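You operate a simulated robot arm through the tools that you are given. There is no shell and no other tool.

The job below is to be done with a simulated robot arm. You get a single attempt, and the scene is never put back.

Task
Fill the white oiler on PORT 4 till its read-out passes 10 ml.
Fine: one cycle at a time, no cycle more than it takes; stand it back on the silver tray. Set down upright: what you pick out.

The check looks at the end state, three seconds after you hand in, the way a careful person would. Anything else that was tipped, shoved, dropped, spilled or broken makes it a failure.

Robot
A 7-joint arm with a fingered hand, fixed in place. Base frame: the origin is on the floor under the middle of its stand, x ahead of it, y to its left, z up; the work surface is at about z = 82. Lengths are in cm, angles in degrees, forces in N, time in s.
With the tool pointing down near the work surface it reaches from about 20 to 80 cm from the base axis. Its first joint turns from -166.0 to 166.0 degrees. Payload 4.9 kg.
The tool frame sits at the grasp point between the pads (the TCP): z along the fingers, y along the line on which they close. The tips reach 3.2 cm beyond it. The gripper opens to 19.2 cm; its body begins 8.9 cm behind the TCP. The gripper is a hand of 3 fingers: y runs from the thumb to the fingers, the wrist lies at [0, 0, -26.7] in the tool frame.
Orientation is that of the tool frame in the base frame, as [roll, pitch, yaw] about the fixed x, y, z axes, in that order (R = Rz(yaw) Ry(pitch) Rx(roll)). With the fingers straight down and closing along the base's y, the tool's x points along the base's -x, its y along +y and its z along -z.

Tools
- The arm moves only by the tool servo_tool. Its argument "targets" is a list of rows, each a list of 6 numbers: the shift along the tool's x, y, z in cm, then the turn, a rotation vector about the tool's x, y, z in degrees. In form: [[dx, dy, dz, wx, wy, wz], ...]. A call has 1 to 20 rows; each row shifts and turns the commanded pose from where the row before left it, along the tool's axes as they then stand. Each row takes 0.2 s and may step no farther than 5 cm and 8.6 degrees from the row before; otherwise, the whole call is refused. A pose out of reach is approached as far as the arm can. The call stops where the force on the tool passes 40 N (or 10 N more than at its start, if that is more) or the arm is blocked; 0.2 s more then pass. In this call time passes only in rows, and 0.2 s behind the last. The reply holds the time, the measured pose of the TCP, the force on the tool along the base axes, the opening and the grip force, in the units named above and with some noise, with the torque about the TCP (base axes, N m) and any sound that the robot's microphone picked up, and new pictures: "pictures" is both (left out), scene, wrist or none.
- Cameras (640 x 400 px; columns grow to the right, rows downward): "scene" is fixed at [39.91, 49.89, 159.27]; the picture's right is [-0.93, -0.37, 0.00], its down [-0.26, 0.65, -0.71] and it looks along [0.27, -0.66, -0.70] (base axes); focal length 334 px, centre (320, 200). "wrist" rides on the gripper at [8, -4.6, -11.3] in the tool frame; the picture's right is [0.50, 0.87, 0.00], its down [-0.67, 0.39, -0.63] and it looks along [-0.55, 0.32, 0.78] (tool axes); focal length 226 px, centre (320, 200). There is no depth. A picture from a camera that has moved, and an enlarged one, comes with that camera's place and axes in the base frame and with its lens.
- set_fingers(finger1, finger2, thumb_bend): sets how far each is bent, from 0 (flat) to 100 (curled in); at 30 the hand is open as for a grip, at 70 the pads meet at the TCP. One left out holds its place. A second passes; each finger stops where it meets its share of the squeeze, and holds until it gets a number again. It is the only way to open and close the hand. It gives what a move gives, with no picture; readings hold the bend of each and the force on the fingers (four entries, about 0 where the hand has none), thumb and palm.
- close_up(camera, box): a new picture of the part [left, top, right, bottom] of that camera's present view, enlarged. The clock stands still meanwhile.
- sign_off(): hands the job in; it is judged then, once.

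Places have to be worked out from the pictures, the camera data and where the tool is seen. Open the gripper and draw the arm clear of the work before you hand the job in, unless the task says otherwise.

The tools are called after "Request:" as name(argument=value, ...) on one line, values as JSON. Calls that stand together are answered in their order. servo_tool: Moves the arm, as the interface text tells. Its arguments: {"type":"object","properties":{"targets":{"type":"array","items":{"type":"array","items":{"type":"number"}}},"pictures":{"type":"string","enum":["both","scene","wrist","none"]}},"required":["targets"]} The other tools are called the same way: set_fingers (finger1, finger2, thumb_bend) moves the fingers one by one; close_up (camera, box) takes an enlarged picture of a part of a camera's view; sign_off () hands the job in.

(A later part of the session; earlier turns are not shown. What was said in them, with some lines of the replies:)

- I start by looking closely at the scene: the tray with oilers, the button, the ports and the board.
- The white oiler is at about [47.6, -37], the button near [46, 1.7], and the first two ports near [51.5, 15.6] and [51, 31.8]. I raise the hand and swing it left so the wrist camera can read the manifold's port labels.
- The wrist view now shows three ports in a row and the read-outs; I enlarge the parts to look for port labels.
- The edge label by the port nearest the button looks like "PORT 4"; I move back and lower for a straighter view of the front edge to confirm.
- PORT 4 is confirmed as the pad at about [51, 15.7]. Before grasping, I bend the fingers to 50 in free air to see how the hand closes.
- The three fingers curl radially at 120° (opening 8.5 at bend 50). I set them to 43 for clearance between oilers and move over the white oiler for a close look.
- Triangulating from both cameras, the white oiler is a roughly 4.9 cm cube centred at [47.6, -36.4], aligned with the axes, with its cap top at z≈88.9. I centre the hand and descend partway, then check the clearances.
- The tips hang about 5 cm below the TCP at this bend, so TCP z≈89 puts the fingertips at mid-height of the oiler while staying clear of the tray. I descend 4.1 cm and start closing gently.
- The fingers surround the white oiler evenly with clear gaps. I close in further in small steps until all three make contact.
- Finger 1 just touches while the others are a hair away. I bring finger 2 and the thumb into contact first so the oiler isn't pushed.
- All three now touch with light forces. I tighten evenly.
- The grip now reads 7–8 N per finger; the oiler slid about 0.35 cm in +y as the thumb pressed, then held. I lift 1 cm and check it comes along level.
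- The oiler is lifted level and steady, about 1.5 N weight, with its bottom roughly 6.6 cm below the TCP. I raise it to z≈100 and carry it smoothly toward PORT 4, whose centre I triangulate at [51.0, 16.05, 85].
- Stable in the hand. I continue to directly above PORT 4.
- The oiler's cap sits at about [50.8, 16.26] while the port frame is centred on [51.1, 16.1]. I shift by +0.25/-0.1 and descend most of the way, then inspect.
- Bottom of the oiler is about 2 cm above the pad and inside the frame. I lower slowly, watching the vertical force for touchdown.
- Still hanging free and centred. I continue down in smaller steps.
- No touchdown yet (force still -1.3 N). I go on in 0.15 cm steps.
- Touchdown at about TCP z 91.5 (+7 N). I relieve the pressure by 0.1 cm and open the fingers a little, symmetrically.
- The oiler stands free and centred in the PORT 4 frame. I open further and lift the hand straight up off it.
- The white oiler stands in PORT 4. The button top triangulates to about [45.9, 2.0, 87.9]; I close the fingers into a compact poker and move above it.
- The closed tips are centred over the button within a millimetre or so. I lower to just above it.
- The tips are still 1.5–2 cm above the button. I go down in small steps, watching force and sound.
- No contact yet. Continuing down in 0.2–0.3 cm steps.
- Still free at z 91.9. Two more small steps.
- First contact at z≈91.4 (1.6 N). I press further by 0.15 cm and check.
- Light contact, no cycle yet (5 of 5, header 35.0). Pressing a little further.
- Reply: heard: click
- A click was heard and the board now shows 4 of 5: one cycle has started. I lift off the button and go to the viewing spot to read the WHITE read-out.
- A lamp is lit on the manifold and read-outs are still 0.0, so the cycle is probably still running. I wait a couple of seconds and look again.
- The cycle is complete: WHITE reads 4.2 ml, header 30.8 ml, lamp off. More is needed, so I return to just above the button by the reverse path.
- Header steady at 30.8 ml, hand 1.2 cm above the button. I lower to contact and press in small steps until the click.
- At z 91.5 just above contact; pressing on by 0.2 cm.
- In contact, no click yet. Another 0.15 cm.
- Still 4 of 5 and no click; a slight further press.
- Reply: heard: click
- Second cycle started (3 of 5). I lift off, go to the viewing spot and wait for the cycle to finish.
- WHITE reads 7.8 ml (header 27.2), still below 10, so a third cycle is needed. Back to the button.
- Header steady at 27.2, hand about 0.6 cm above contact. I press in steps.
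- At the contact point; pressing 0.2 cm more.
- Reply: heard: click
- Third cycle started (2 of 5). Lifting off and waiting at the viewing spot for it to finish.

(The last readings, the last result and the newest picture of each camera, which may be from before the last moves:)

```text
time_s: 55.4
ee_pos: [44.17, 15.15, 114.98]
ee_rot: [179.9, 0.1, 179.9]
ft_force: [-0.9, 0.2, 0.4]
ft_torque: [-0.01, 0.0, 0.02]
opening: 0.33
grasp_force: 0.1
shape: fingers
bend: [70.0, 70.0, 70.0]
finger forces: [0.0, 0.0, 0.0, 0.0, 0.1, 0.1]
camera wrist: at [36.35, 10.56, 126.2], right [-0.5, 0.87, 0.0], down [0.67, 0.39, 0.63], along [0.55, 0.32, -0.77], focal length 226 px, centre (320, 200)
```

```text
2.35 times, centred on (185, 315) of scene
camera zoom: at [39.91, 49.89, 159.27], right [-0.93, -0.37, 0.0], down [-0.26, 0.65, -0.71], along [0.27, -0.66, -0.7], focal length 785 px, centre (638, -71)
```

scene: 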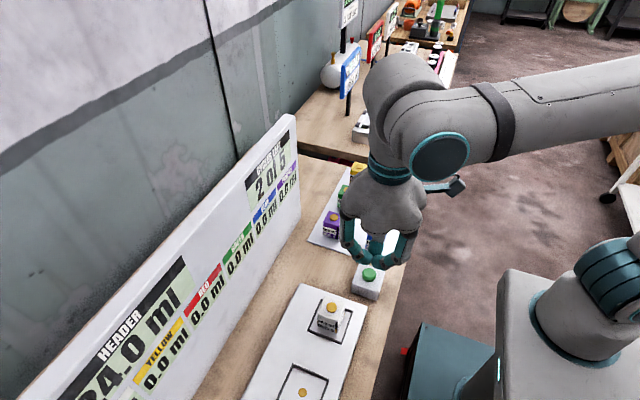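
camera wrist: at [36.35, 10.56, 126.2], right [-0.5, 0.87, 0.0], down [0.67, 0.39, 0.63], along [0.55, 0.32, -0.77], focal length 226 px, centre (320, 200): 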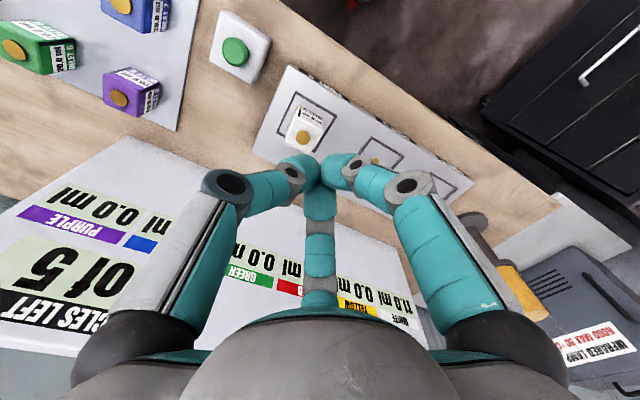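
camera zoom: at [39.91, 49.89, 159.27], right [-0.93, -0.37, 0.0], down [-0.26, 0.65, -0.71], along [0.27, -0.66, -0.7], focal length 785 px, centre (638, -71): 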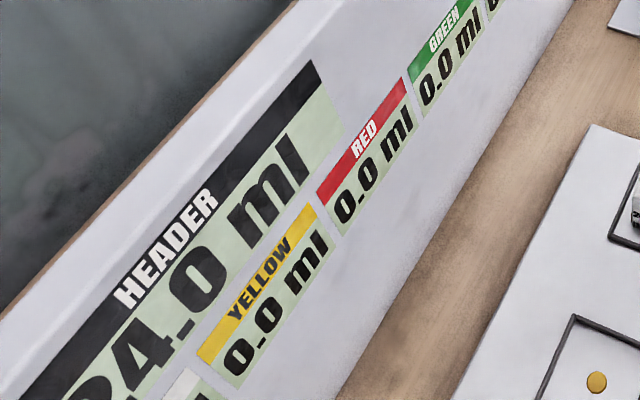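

WHITE now reads 11.0 ml (header 24.0, lamp off) — past 10 ml with three cycles. Now I open the hand and go back over the white oiler to collect it.

Request:
set_fingers(finger1=46, finger2=46, thumb_bend=46)

Request:
servo_tool(targets=[[-2.4, 0.12, 0, 0, 0, 0], [-2.4, 0.12, 0, 0, 0, 0], [-2.2, 0.1, 0, 0, 0, 0], [0, 0, 4, 0, 0, 0], [0, 0, 4, 0, 0, 0], [0, 0, 3.6, 0, 0, 0], [0, 0, 0, 0, 0, 0]], pictures="both")

Request:
close_up(camera="wrist", box=[230, 50, 430, 230])

```text
time_s: 56.4
ee_pos: [44.3, 15.1, 114.9]
ee_rot: [179.9, 0.2, -179.9]
ft_force: [-0.2, 1.1, 0.6]
ft_torque: [0.0, -0.01, 0.02]
opening: 10.09
grasp_force: 0.1
shape: fingers
bend: [46.0, 46.0, 46.0]
finger forces: [0.0, 0.1, 0.0, 0.0, 0.0, 0.0]
```

```text
time_s: 58.0
ee_pos: [51.46, 15.64, 103.32]
ee_rot: [180.0, 0.2, 180.0]
ft_force: [0.0, 0.5, -0.7]
ft_torque: [0.02, 0.04, -0.02]
opening: 10.08
grasp_force: 0.0
shape: fingers
bend: [46.0, 46.0, 46.0]
finger forces: [0.0, 0.0, 0.0, 0.0, 0.1, 0.1]
camera wrist: at [43.47, 11.05, 114.73], right [-0.5, 0.87, 0.0], down [0.67, 0.39, 0.63], along [0.55, 0.32, -0.77], focal length 226 px, centre (320, 200)
```

scene: 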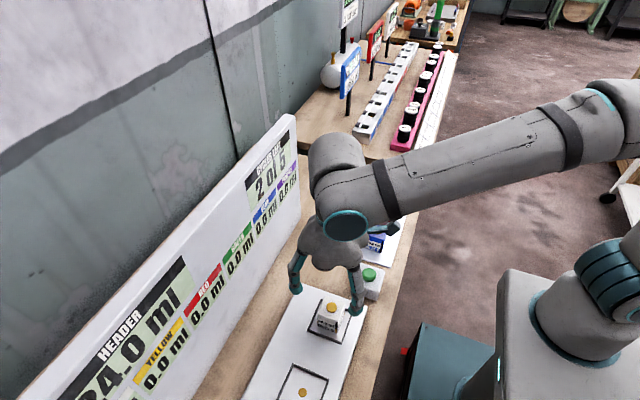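
wrist: 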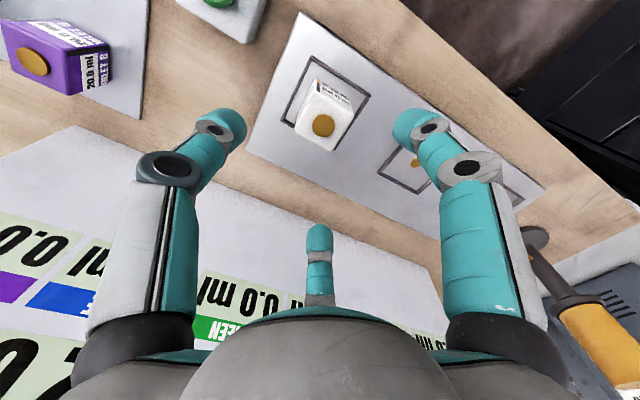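

```text
2.22 times, centred on (330, 140) of wrist
camera zoom: at [43.47, 11.05, 114.73], right [-0.5, 0.87, 0.0], down [0.67, 0.39, 0.63], along [0.55, 0.32, -0.77], focal length 502 px, centre (298, 333)
```

zoom: 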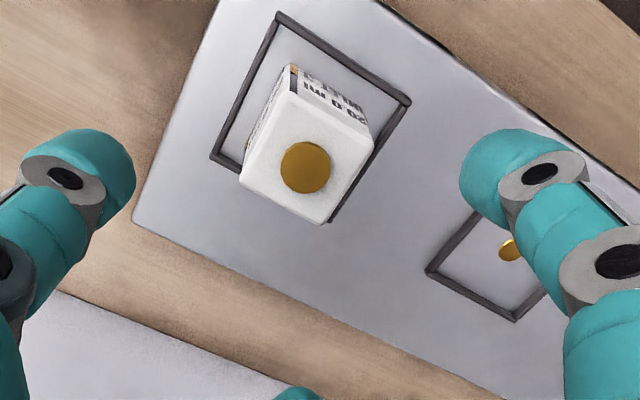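

The view matches the earlier release pose: cap at about [51.14, 15.93]. I nudge 0.1 cm and descend to the same grip height, checking for contact.

Request:
servo_tool(targets=[[0.1, 0, 3, 0, 0, 0], [0, 0, 3, 0, 0, 0], [0, 0, 3, 0, 0, 0], [0, 0, 2, 0, 0, 0], [0, 0, 0.7, 0, 0, 0], [0, 0, 0, 0, 0, 0]], pictures="none")

Request:
close_up(camera="wrist", box=[180, 50, 460, 230])

Request:
close_up(camera="scene", box=[290, 270, 390, 350])

```text
time_s: 59.4
ee_pos: [51.17, 15.59, 91.69]
ee_rot: [-180.0, 0.2, -180.0]
ft_force: [-0.7, -0.5, 0.8]
ft_torque: [0.0, -0.02, 0.01]
opening: 10.08
grasp_force: 0.1
shape: fingers
bend: [46.0, 46.0, 46.0]
finger forces: [0.1, 0.0, 0.1, 0.0, 0.0, 0.0]
```

```text
2.22 times, centred on (320, 140) of wrist
camera zoom: at [43.35, 10.97, 102.97], right [-0.5, 0.87, 0.0], down [0.67, 0.39, 0.63], along [0.55, 0.32, -0.77], focal length 502 px, centre (320, 333)
```

zoom: 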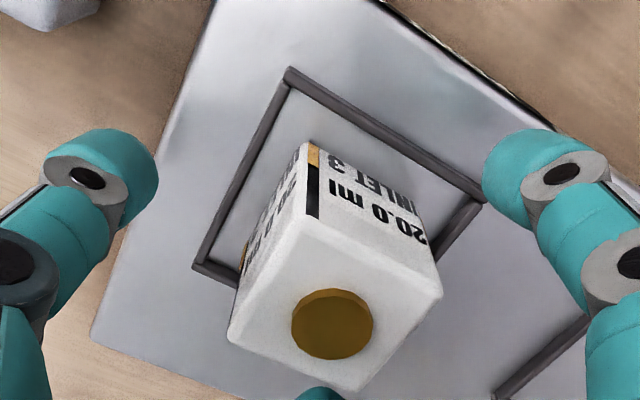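

```text
5.00 times, centred on (340, 310) of scene
camera zoom: at [39.91, 49.89, 159.27], right [-0.93, -0.37, 0.0], down [-0.26, 0.65, -0.71], along [0.27, -0.66, -0.7], focal length 1668 px, centre (220, -350)
```

zoom: 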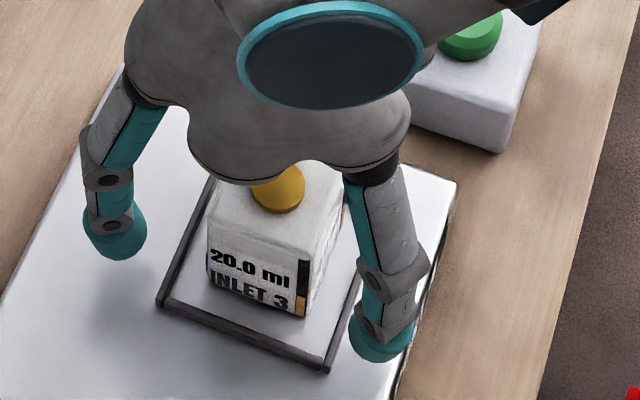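

The hand surrounds the oiler with clear gaps (its level gauge now shows oil). I close in steps mirroring the earlier contact bends.

Request:
set_fingers(finger1=55, finger2=57, thumb_bend=59)

Request:
set_fingers(finger1=58, finger2=60, thumb_bend=61)

Request:
close_up(camera="wrist", box=[180, 50, 460, 230])

```text
time_s: 60.4
ee_pos: [51.2, 15.68, 91.64]
ee_rot: [-180.0, 0.2, -179.9]
ft_force: [0.5, -0.6, -0.1]
ft_torque: [-0.02, 0.0, -0.01]
opening: 5.52
grasp_force: 0.0
shape: fingers
bend: [55.0, 56.0, 59.0]
finger forces: [0.1, 0.0, 0.1, 0.1, 0.0, 0.0]
```

```text
time_s: 61.4
ee_pos: [51.28, 15.54, 91.78]
ee_rot: [-180.0, 0.2, -180.0]
ft_force: [0.3, 0.5, -0.2]
ft_torque: [-0.02, 0.01, 0.01]
opening: 4.89
grasp_force: 1.1
shape: fingers
bend: [56.0, 59.0, 61.0]
finger forces: [0.9, 1.1, 0.0, 0.1, 0.7, 0.1]
```

```text
2.22 times, centred on (320, 140) of wrist
camera zoom: at [43.36, 10.97, 102.99], right [-0.5, 0.87, 0.0], down [0.67, 0.39, 0.63], along [0.55, 0.32, -0.77], focal length 502 px, centre (320, 333)
```

zoom: 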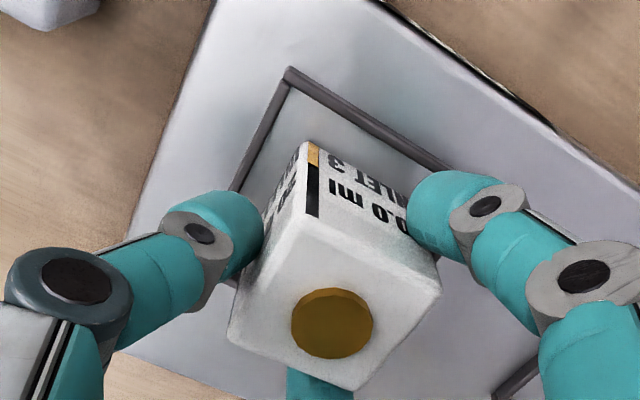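

All three touch lightly. I tighten to carrying grip, with the thumb a bit softer than before.

Request:
set_fingers(finger1=65, finger2=67, thumb_bend=66)

Request:
close_up(camera="wrist", box=[180, 50, 460, 230])

```text
time_s: 62.4
ee_pos: [51.17, 15.55, 91.66]
ee_rot: [-179.9, 0.2, 180.0]
ft_force: [-0.5, -0.5, 0.2]
ft_torque: [0.03, -0.01, 0.0]
opening: 4.39
grasp_force: 11.2
shape: fingers
bend: [57.0, 60.0, 63.0]
finger forces: [7.5, 7.8, 0.0, 0.1, 7.3, 0.0]
```

```text
2.22 times, centred on (320, 140) of wrist
camera zoom: at [43.36, 10.97, 102.99], right [-0.5, 0.87, 0.0], down [0.67, 0.39, 0.63], along [0.55, 0.32, -0.77], focal length 502 px, centre (320, 333)
```

zoom: 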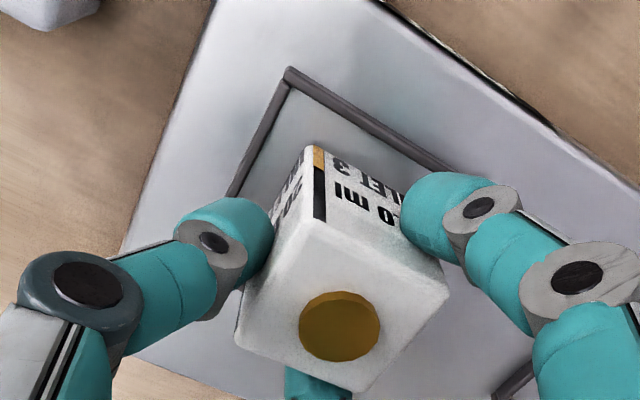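

Grip is 7–8 N on each finger. I lift 1 cm slowly and check that the oiler comes up level.

Request:
servo_tool(targets=[[0, 0, -0.4, 0, 0, 0], [0, 0, -0.4, 0, 0, 0], [0, 0, -0.4, 0, 0, 0], [0, 0, 0, 0, 0, 0]], pictures="none")

Request:
close_up(camera="wrist", box=[180, 50, 460, 230])

Request:
close_up(camera="scene", box=[290, 270, 390, 350])

```text
time_s: 63.4
ee_pos: [51.19, 15.54, 92.91]
ee_rot: [179.9, 0.1, -179.9]
ft_force: [-0.8, 0.2, -0.6]
ft_torque: [0.01, -0.03, 0.01]
opening: 4.39
grasp_force: 11.2
shape: fingers
bend: [57.0, 60.0, 63.0]
finger forces: [7.4, 7.7, 0.0, 0.0, 7.4, 0.1]
```

```text
2.22 times, centred on (320, 140) of wrist
camera zoom: at [43.27, 11.0, 104.17], right [-0.5, 0.87, 0.0], down [0.67, 0.39, 0.63], along [0.55, 0.32, -0.77], focal length 502 px, centre (320, 333)
```

zoom: 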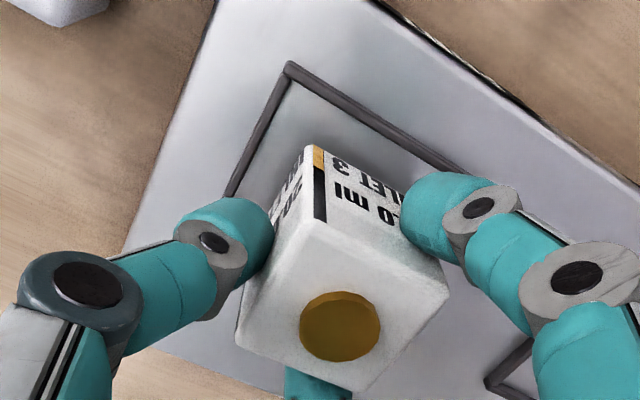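

```text
5.00 times, centred on (340, 310) of scene
camera zoom: at [39.91, 49.89, 159.27], right [-0.93, -0.37, 0.0], down [-0.26, 0.65, -0.71], along [0.27, -0.66, -0.7], focal length 1668 px, centre (220, -350)
```

zoom: 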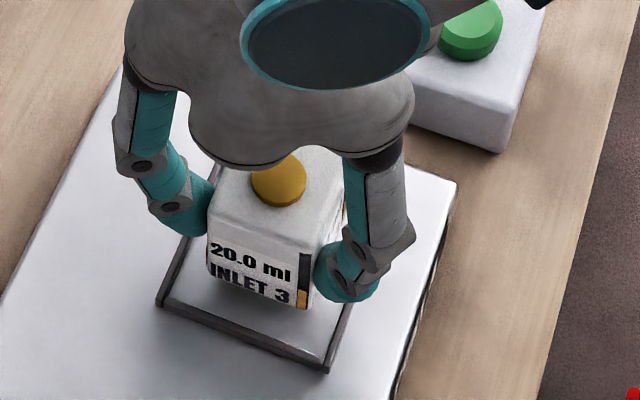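

The oiler lifts level with steady forces. I raise it to z≈100.5 and carry it back over toward its original spot on the silver tray.

Request:
servo_tool(targets=[[0, 0, -1, 0, 0, 0], [0, 0, -2, 0, 0, 0], [0, 0, -2, 0, 0, 0], [0, 0, -1.8, 0, 0, 0], [0, 0, -0.8, 0, 0, 0], [0.1, -1.5, 0, 0, 0, 0], [0.2, -2.5, 0, 0, 0, 0], [0.2, -3, 0, 0, 0, 0], [0.2, -3, 0, 0, 0, 0], [0.2, -3, 0, 0, 0, 0], [0.2, -3, 0, 0, 0, 0], [0.2, -3, 0, 0, 0, 0], [0.2, -3, 0, 0, 0, 0], [0.2, -3, 0, 0, 0, 0]], pictures="both")

```text
time_s: 66.4
ee_pos: [49.35, -9.28, 100.48]
ee_rot: [179.9, 0.2, -180.0]
ft_force: [-1.1, 0.6, -2.3]
ft_torque: [0.03, -0.01, -0.01]
opening: 4.35
grasp_force: 11.3
shape: fingers
bend: [57.0, 60.0, 63.0]
finger forces: [7.6, 7.8, 0.1, 0.1, 7.5, 0.1]
camera wrist: at [41.44, -13.99, 111.88], right [-0.5, 0.87, 0.0], down [0.67, 0.39, 0.63], along [0.55, 0.32, -0.77], focal length 226 px, centre (320, 200)
```

scene: 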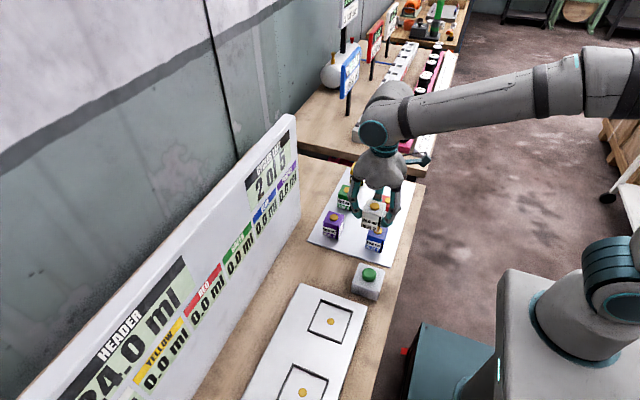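
wrist: 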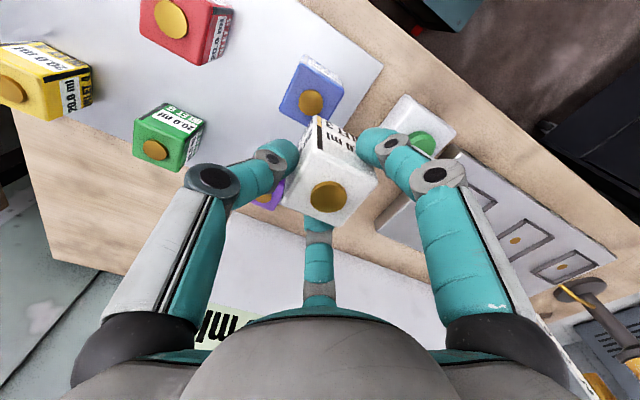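

Carrying well. Continuing to above the oiler's original place at [47.6, -36.4].

Request:
servo_tool(targets=[[0.16, -3, 0, 0, 0, 0], [0.16, -3, 0, 0, 0, 0], [0.16, -3, 0, 0, 0, 0], [0.16, -3, 0, 0, 0, 0], [0.16, -3, 0, 0, 0, 0], [0.16, -3, 0, 0, 0, 0], [0.16, -3, 0, 0, 0, 0], [0.16, -2.8, 0, 0, 0, 0], [0.16, -2.3, 0, 0, 0, 0], [0.16, -1.5, 0, 0, 0, 0], [0, 0, 0, 0, 0, 0]], pictures="both")

Request:
close_up(camera="scene", box=[340, 110, 460, 212])

Request:
close_up(camera="wrist", box=[180, 20, 460, 230])

```text
time_s: 68.8
ee_pos: [47.75, -37.14, 100.57]
ee_rot: [-179.9, 0.3, -180.0]
ft_force: [-0.3, -0.5, -1.9]
ft_torque: [-0.02, 0.03, -0.03]
opening: 4.35
grasp_force: 11.5
shape: fingers
bend: [57.0, 60.0, 63.0]
finger forces: [7.4, 7.7, 0.1, 0.0, 7.3, 0.0]
camera wrist: at [39.9, -41.72, 111.88], right [-0.5, 0.87, 0.0], down [0.67, 0.39, 0.63], along [0.55, 0.32, -0.77], focal length 226 px, centre (320, 200)
```

scene: 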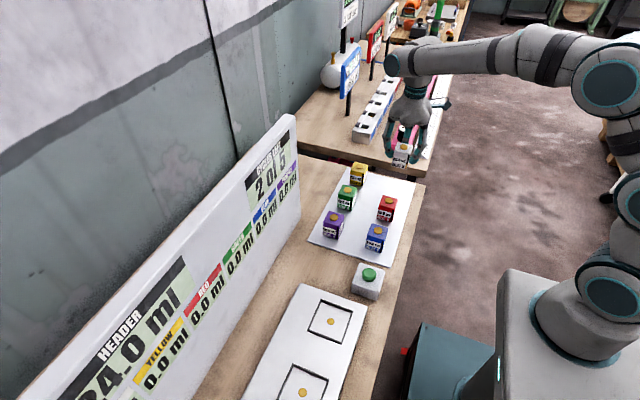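
wrist: 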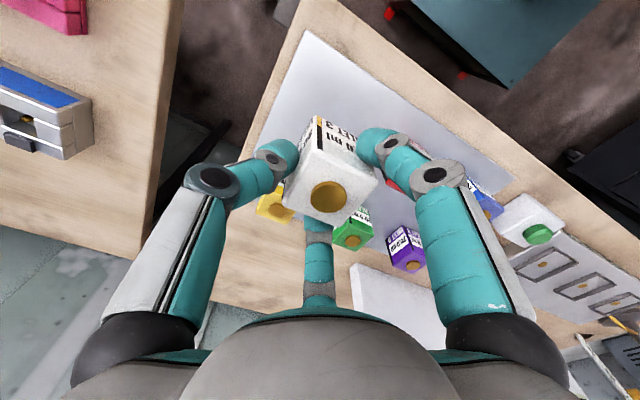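

```text
3.92 times, centred on (400, 161) of scene
camera zoom: at [39.91, 49.89, 159.27], right [-0.93, -0.37, 0.0], down [-0.26, 0.65, -0.71], along [0.27, -0.66, -0.7], focal length 1308 px, centre (6, 353)
```

zoom: 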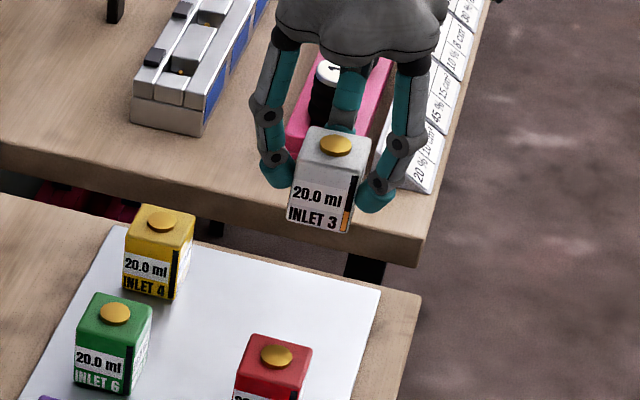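

```text
1.90 times, centred on (320, 125) of wrist
camera zoom: at [39.9, -41.72, 111.88], right [-0.5, 0.87, 0.0], down [0.67, 0.39, 0.63], along [0.55, 0.32, -0.77], focal length 431 px, centre (320, 343)
```

zoom: 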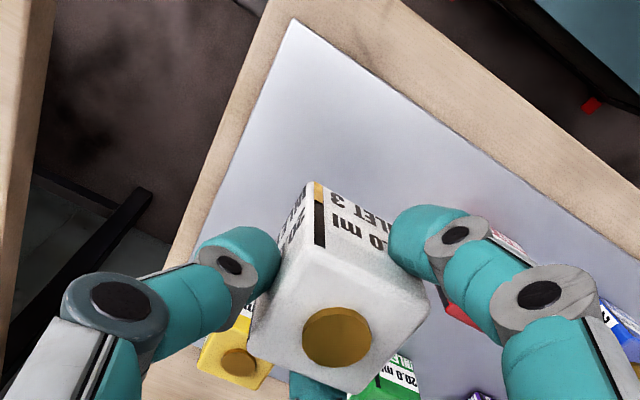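

The oiler is above its original place (cap at [47.7, -36.5], tray edge 3 cm away). I descend to about 1.8 cm above the tray and check.

Request:
servo_tool(targets=[[0.08, 0.08, 1.5, 0, 0, 0], [0, 0, 2.5, 0, 0, 0], [0, 0, 2.5, 0, 0, 0], [0, 0, 2, 0, 0, 0], [0, 0, 1, 0, 0, 0], [0, 0, 0, 0, 0, 0]], pictures="none")

Request:
close_up(camera="scene", box=[340, 120, 460, 212])

Request:
close_up(camera="wrist", box=[180, 20, 460, 230])

```text
time_s: 70.2
ee_pos: [47.87, -36.98, 91.02]
ee_rot: [180.0, 0.2, -179.8]
ft_force: [-0.3, -0.2, -1.9]
ft_torque: [0.0, -0.01, -0.01]
opening: 4.35
grasp_force: 11.2
shape: fingers
bend: [57.0, 60.0, 63.0]
finger forces: [7.5, 7.8, 0.1, 0.0, 7.1, 0.0]
```

```text
4.35 times, centred on (400, 166) of scene
camera zoom: at [39.91, 49.89, 159.27], right [-0.93, -0.37, 0.0], down [-0.26, 0.65, -0.71], along [0.27, -0.66, -0.7], focal length 1451 px, centre (-28, 348)
```

zoom: 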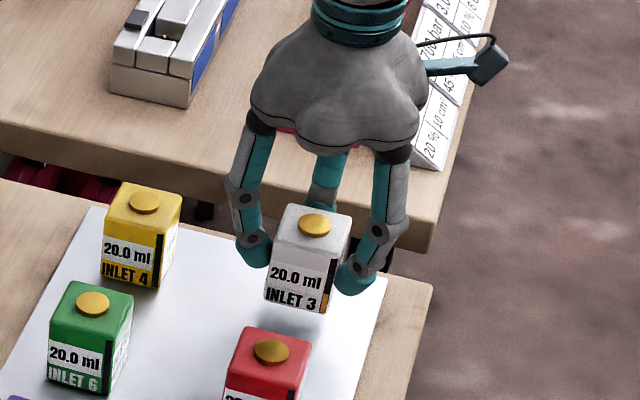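

```text
1.90 times, centred on (320, 125) of wrist
camera zoom: at [39.88, -41.55, 102.36], right [-0.5, 0.87, 0.0], down [0.67, 0.39, 0.63], along [0.55, 0.32, -0.77], focal length 431 px, centre (320, 343)
```

zoom: 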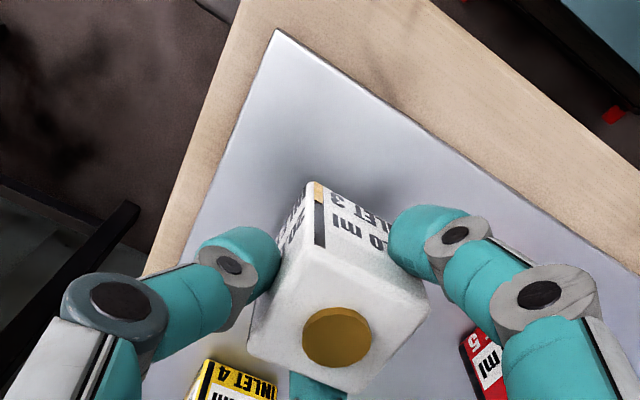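

Level and clear of its neighbours. I continue down slowly toward the tray.

Request:
servo_tool(targets=[[0, 0, 0.5, 0, 0, 0], [0, 0, 0.4, 0, 0, 0], [0, 0, 0.3, 0, 0, 0], [0, 0, 0, 0, 0, 0]], pictures="none")

Request:
servo_tool(targets=[[0, 0, 0.2, 0, 0, 0], [0, 0, 0, 0, 0, 0]], pictures="none")

```text
time_s: 71.2
ee_pos: [47.72, -37.02, 89.84]
ee_rot: [-180.0, 0.2, 179.9]
ft_force: [0.0, 0.1, -1.6]
ft_torque: [-0.02, 0.02, 0.0]
opening: 4.32
grasp_force: 10.7
shape: fingers
bend: [57.0, 60.0, 63.0]
finger forces: [7.4, 7.7, 0.1, 0.0, 7.1, 0.0]
```

```text
time_s: 71.8
ee_pos: [47.76, -37.04, 89.64]
ee_rot: [180.0, 0.1, 180.0]
ft_force: [-0.3, -0.9, -1.3]
ft_torque: [-0.01, -0.02, 0.0]
opening: 4.34
grasp_force: 11.2
shape: fingers
bend: [57.0, 60.0, 63.0]
finger forces: [7.4, 7.7, 0.0, 0.0, 7.1, 0.1]
```

Not touching yet at z 89.64. Continuing in 0.15 cm steps.

Request:
servo_tool(targets=[[0, 0, 0.15, 0, 0, 0], [0, 0, 0, 0, 0, 0]], pictures="none")

Request:
servo_tool(targets=[[0, 0, 0.12, 0, 0, 0], [0, 0, 0, 0, 0, 0]], pictures="none")

```text
time_s: 72.4
ee_pos: [47.8, -36.97, 89.43]
ee_rot: [180.0, 0.2, -179.9]
ft_force: [-0.1, 0.2, -0.8]
ft_torque: [0.0, 0.04, -0.02]
opening: 4.34
grasp_force: 11.5
shape: fingers
bend: [57.0, 60.0, 63.0]
finger forces: [7.3, 7.7, 0.0, 0.0, 7.1, 0.0]
```

```text
time_s: 73.0
ee_pos: [47.67, -36.97, 89.3]
ee_rot: [-179.9, 0.2, -180.0]
ft_force: [0.5, -0.2, -1.5]
ft_torque: [-0.01, -0.02, 0.01]
opening: 4.37
grasp_force: 10.6
shape: fingers
bend: [57.0, 60.0, 63.0]
finger forces: [7.5, 7.7, 0.0, 0.0, 7.2, 0.0]
```

Still hanging (-1.5 N). Another small step.

Request:
servo_tool(targets=[[0, 0, 0.12, 0, 0, 0], [0, 0, 0, 0, 0, 0]], pictures="none")

Request:
close_up(camera="scene", box=[360, 150, 430, 212])

```text
time_s: 73.6
ee_pos: [47.93, -37.01, 89.3]
ee_rot: [180.0, 0.1, 180.0]
ft_force: [-0.5, -0.5, 2.2]
ft_torque: [0.04, 0.05, -0.02]
opening: 4.32
grasp_force: 11.2
shape: fingers
bend: [57.0, 60.0, 63.0]
finger forces: [7.8, 7.8, 0.1, 0.1, 7.8, 0.1]
```

```text
6.45 times, centred on (395, 181) of scene
camera zoom: at [39.91, 49.89, 159.27], right [-0.93, -0.37, 0.0], down [-0.26, 0.65, -0.71], along [0.27, -0.66, -0.7], focal length 2153 px, centre (-164, 323)
```

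zoom: 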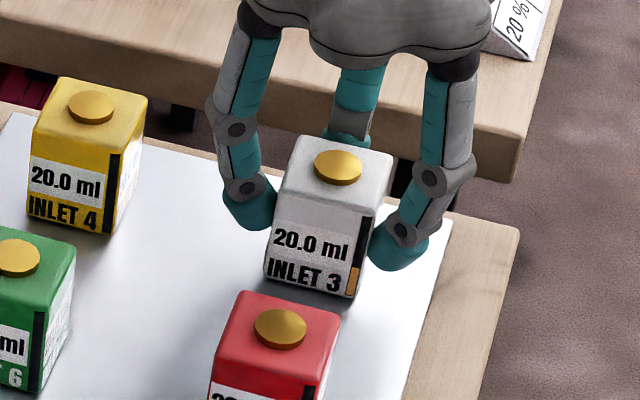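

Touchdown on the tray (+2 N). I release gently, opening all three a little first.

Request:
set_fingers(finger1=55, finger2=57, thumb_bend=60)

Request:
set_fingers(finger1=50, finger2=50, thumb_bend=52)

Request:
close_up(camera="wrist", box=[180, 20, 460, 230])

Request:
close_up(camera="scene", box=[360, 150, 430, 212])

```text
time_s: 74.6
ee_pos: [47.72, -36.95, 89.36]
ee_rot: [180.0, 0.1, 179.9]
ft_force: [-0.3, -0.6, 0.5]
ft_torque: [0.01, -0.03, 0.03]
opening: 5.24
grasp_force: 0.0
shape: fingers
bend: [55.0, 56.0, 60.0]
finger forces: [0.1, 0.0, 0.1, 0.0, 0.0, 0.0]
```

```text
time_s: 75.6
ee_pos: [47.81, -37.02, 89.28]
ee_rot: [180.0, 0.1, 180.0]
ft_force: [-0.5, 0.4, -0.9]
ft_torque: [0.04, 0.01, 0.02]
opening: 7.96
grasp_force: 0.0
shape: fingers
bend: [50.0, 50.0, 52.0]
finger forces: [0.1, 0.1, 0.1, 0.0, 0.0, 0.1]
```

```text
1.90 times, centred on (320, 125) of wrist
camera zoom: at [39.88, -41.53, 100.52], right [-0.5, 0.87, 0.0], down [0.67, 0.39, 0.63], along [0.55, 0.32, -0.77], focal length 431 px, centre (320, 343)
```

zoom: 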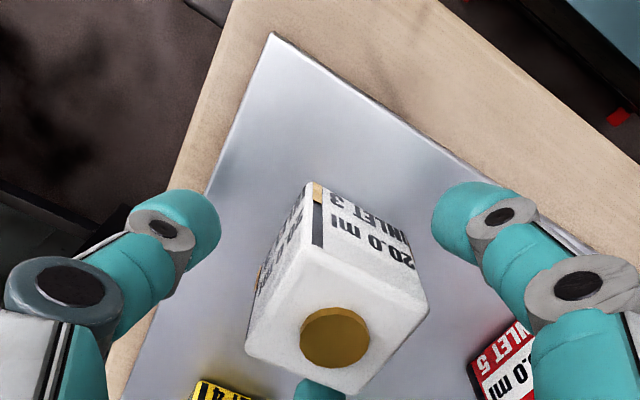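

```text
6.45 times, centred on (395, 181) of scene
camera zoom: at [39.91, 49.89, 159.27], right [-0.93, -0.37, 0.0], down [-0.26, 0.65, -0.71], along [0.27, -0.66, -0.7], focal length 2153 px, centre (-164, 323)
```

zoom: 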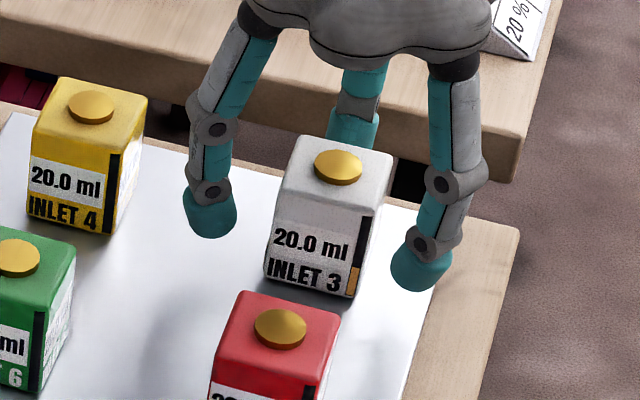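

The oiler stands upright and free on the tray. I open a bit more and lift straight up, well clear.

Request:
set_fingers(finger1=46, finger2=46, thumb_bend=46)

Request:
servo_tool(targets=[[0, 0, -1, 0, 0, 0], [0, 0, -2, 0, 0, 0], [0, 0, -3, 0, 0, 0], [0, 0, -4, 0, 0, 0], [0, 0, -4, 0, 0, 0], [0, 0, -4, 0, 0, 0], [0, 0, -4, 0, 0, 0], [0, 0, -4, 0, 0, 0], [2, 2, 0, 0, 0, 0], [2, 2, 0, 0, 0, 0], [2, 2, 0, 0, 0, 0], [2, 2, 0, 0, 0, 0]], pictures="both")

Request:
set_fingers(finger1=30, finger2=30, thumb_bend=30)

Request:
close_up(camera="scene", box=[290, 150, 450, 250])

Request:
close_up(camera="scene", box=[60, 110, 420, 400])

```text
time_s: 76.6
ee_pos: [47.79, -36.89, 89.2]
ee_rot: [-179.9, 0.2, -180.0]
ft_force: [-0.5, -0.9, -0.5]
ft_torque: [-0.01, 0.02, 0.02]
opening: 10.08
grasp_force: 0.1
shape: fingers
bend: [46.0, 46.0, 46.0]
finger forces: [0.0, 0.0, 0.0, 0.1, 0.0, 0.0]
```

```text
time_s: 79.2
ee_pos: [39.5, -28.88, 115.14]
ee_rot: [180.0, 0.1, -180.0]
ft_force: [-0.2, -0.3, -0.5]
ft_torque: [-0.02, 0.0, 0.02]
opening: 10.11
grasp_force: 0.1
shape: fingers
bend: [46.0, 46.0, 46.0]
finger forces: [0.0, 0.0, 0.1, 0.0, 0.0, 0.0]
camera wrist: at [31.65, -33.4, 126.55], right [-0.5, 0.87, 0.0], down [0.67, 0.39, 0.63], along [0.55, 0.32, -0.77], focal length 226 px, centre (320, 200)
```

scene: 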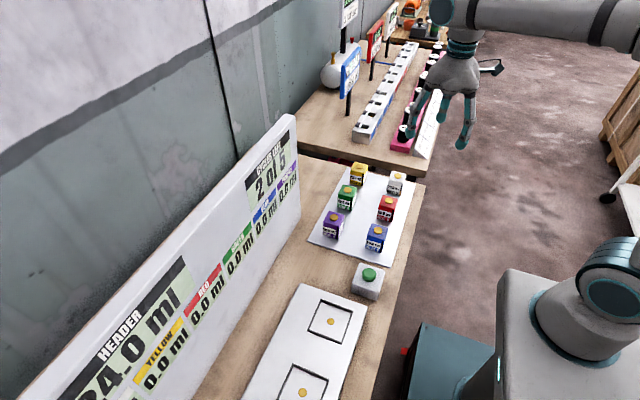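
wrist: 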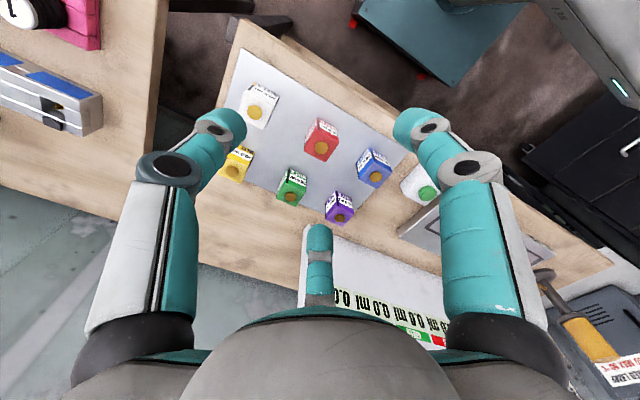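

```text
time_s: 80.2
ee_pos: [39.54, -28.76, 115.26]
ee_rot: [180.0, 0.1, -180.0]
ft_force: [0.8, 0.3, 0.3]
ft_torque: [0.0, 0.01, 0.02]
opening: 16.78
grasp_force: 0.0
shape: fingers
bend: [30.0, 30.0, 30.0]
finger forces: [0.0, 0.1, 0.1, 0.1, 0.0, 0.0]
```

```text
4.00 times, centred on (370, 200) of scene
camera zoom: at [39.91, 49.89, 159.27], right [-0.93, -0.37, 0.0], down [-0.26, 0.65, -0.71], along [0.27, -0.66, -0.7], focal length 1335 px, centre (120, 200)
```

zoom: 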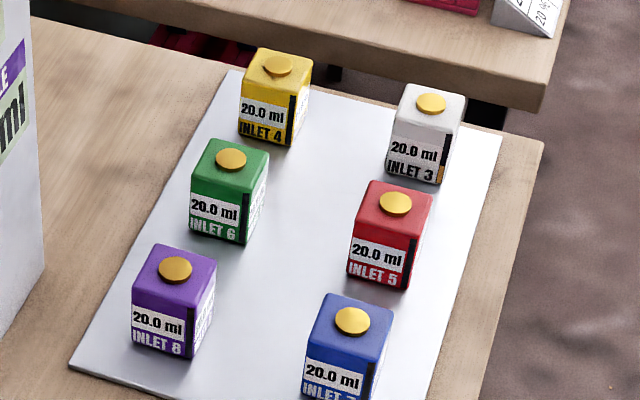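

```text
1.38 times, centred on (240, 255) of scene
camera zoom: at [39.91, 49.89, 159.27], right [-0.93, -0.37, 0.0], down [-0.26, 0.65, -0.71], along [0.27, -0.66, -0.7], focal length 460 px, centre (430, 124)
```

zoom: 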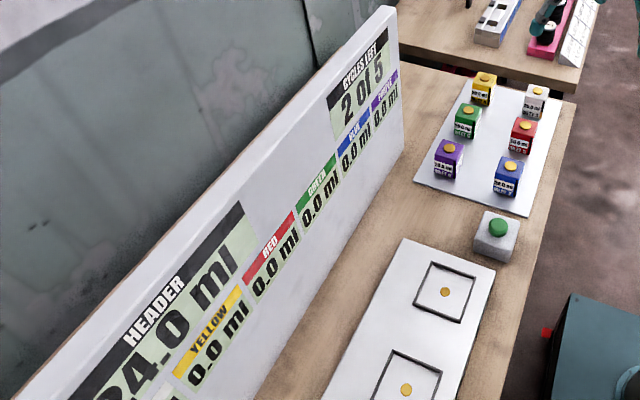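

The white oiler is upright in its place on the silver tray, the other oilers haven't moved, and the board shows header 24.0 ml and 2 of 5 cycles left. WHITE read 11.0 ml after the third cycle. The hand is open and clear, so I hand the job in.

Request:
sign_off()

```text
The job is handed in.
```

I filled the white oiler on PORT 4 to 11.0 ml and stood it upright back in its place on the silver tray. The job is handed in.

- **Cycles:** it took three, one at a time. The WHITE read-out went from 0.0 to 4.2, then 7.8, then 11.0 ml. The board shows 2 of 5 cycles left and 24.0 ml in the header.
- **Everything else:** in the last pictures, the other five oilers look unmoved and upright. All the read-outs I could see besides WHITE were still at 0.0 ml, and I saw no spills. I saw no sign of oil leaking.
- **Arm:** the hand is open and well above the work.
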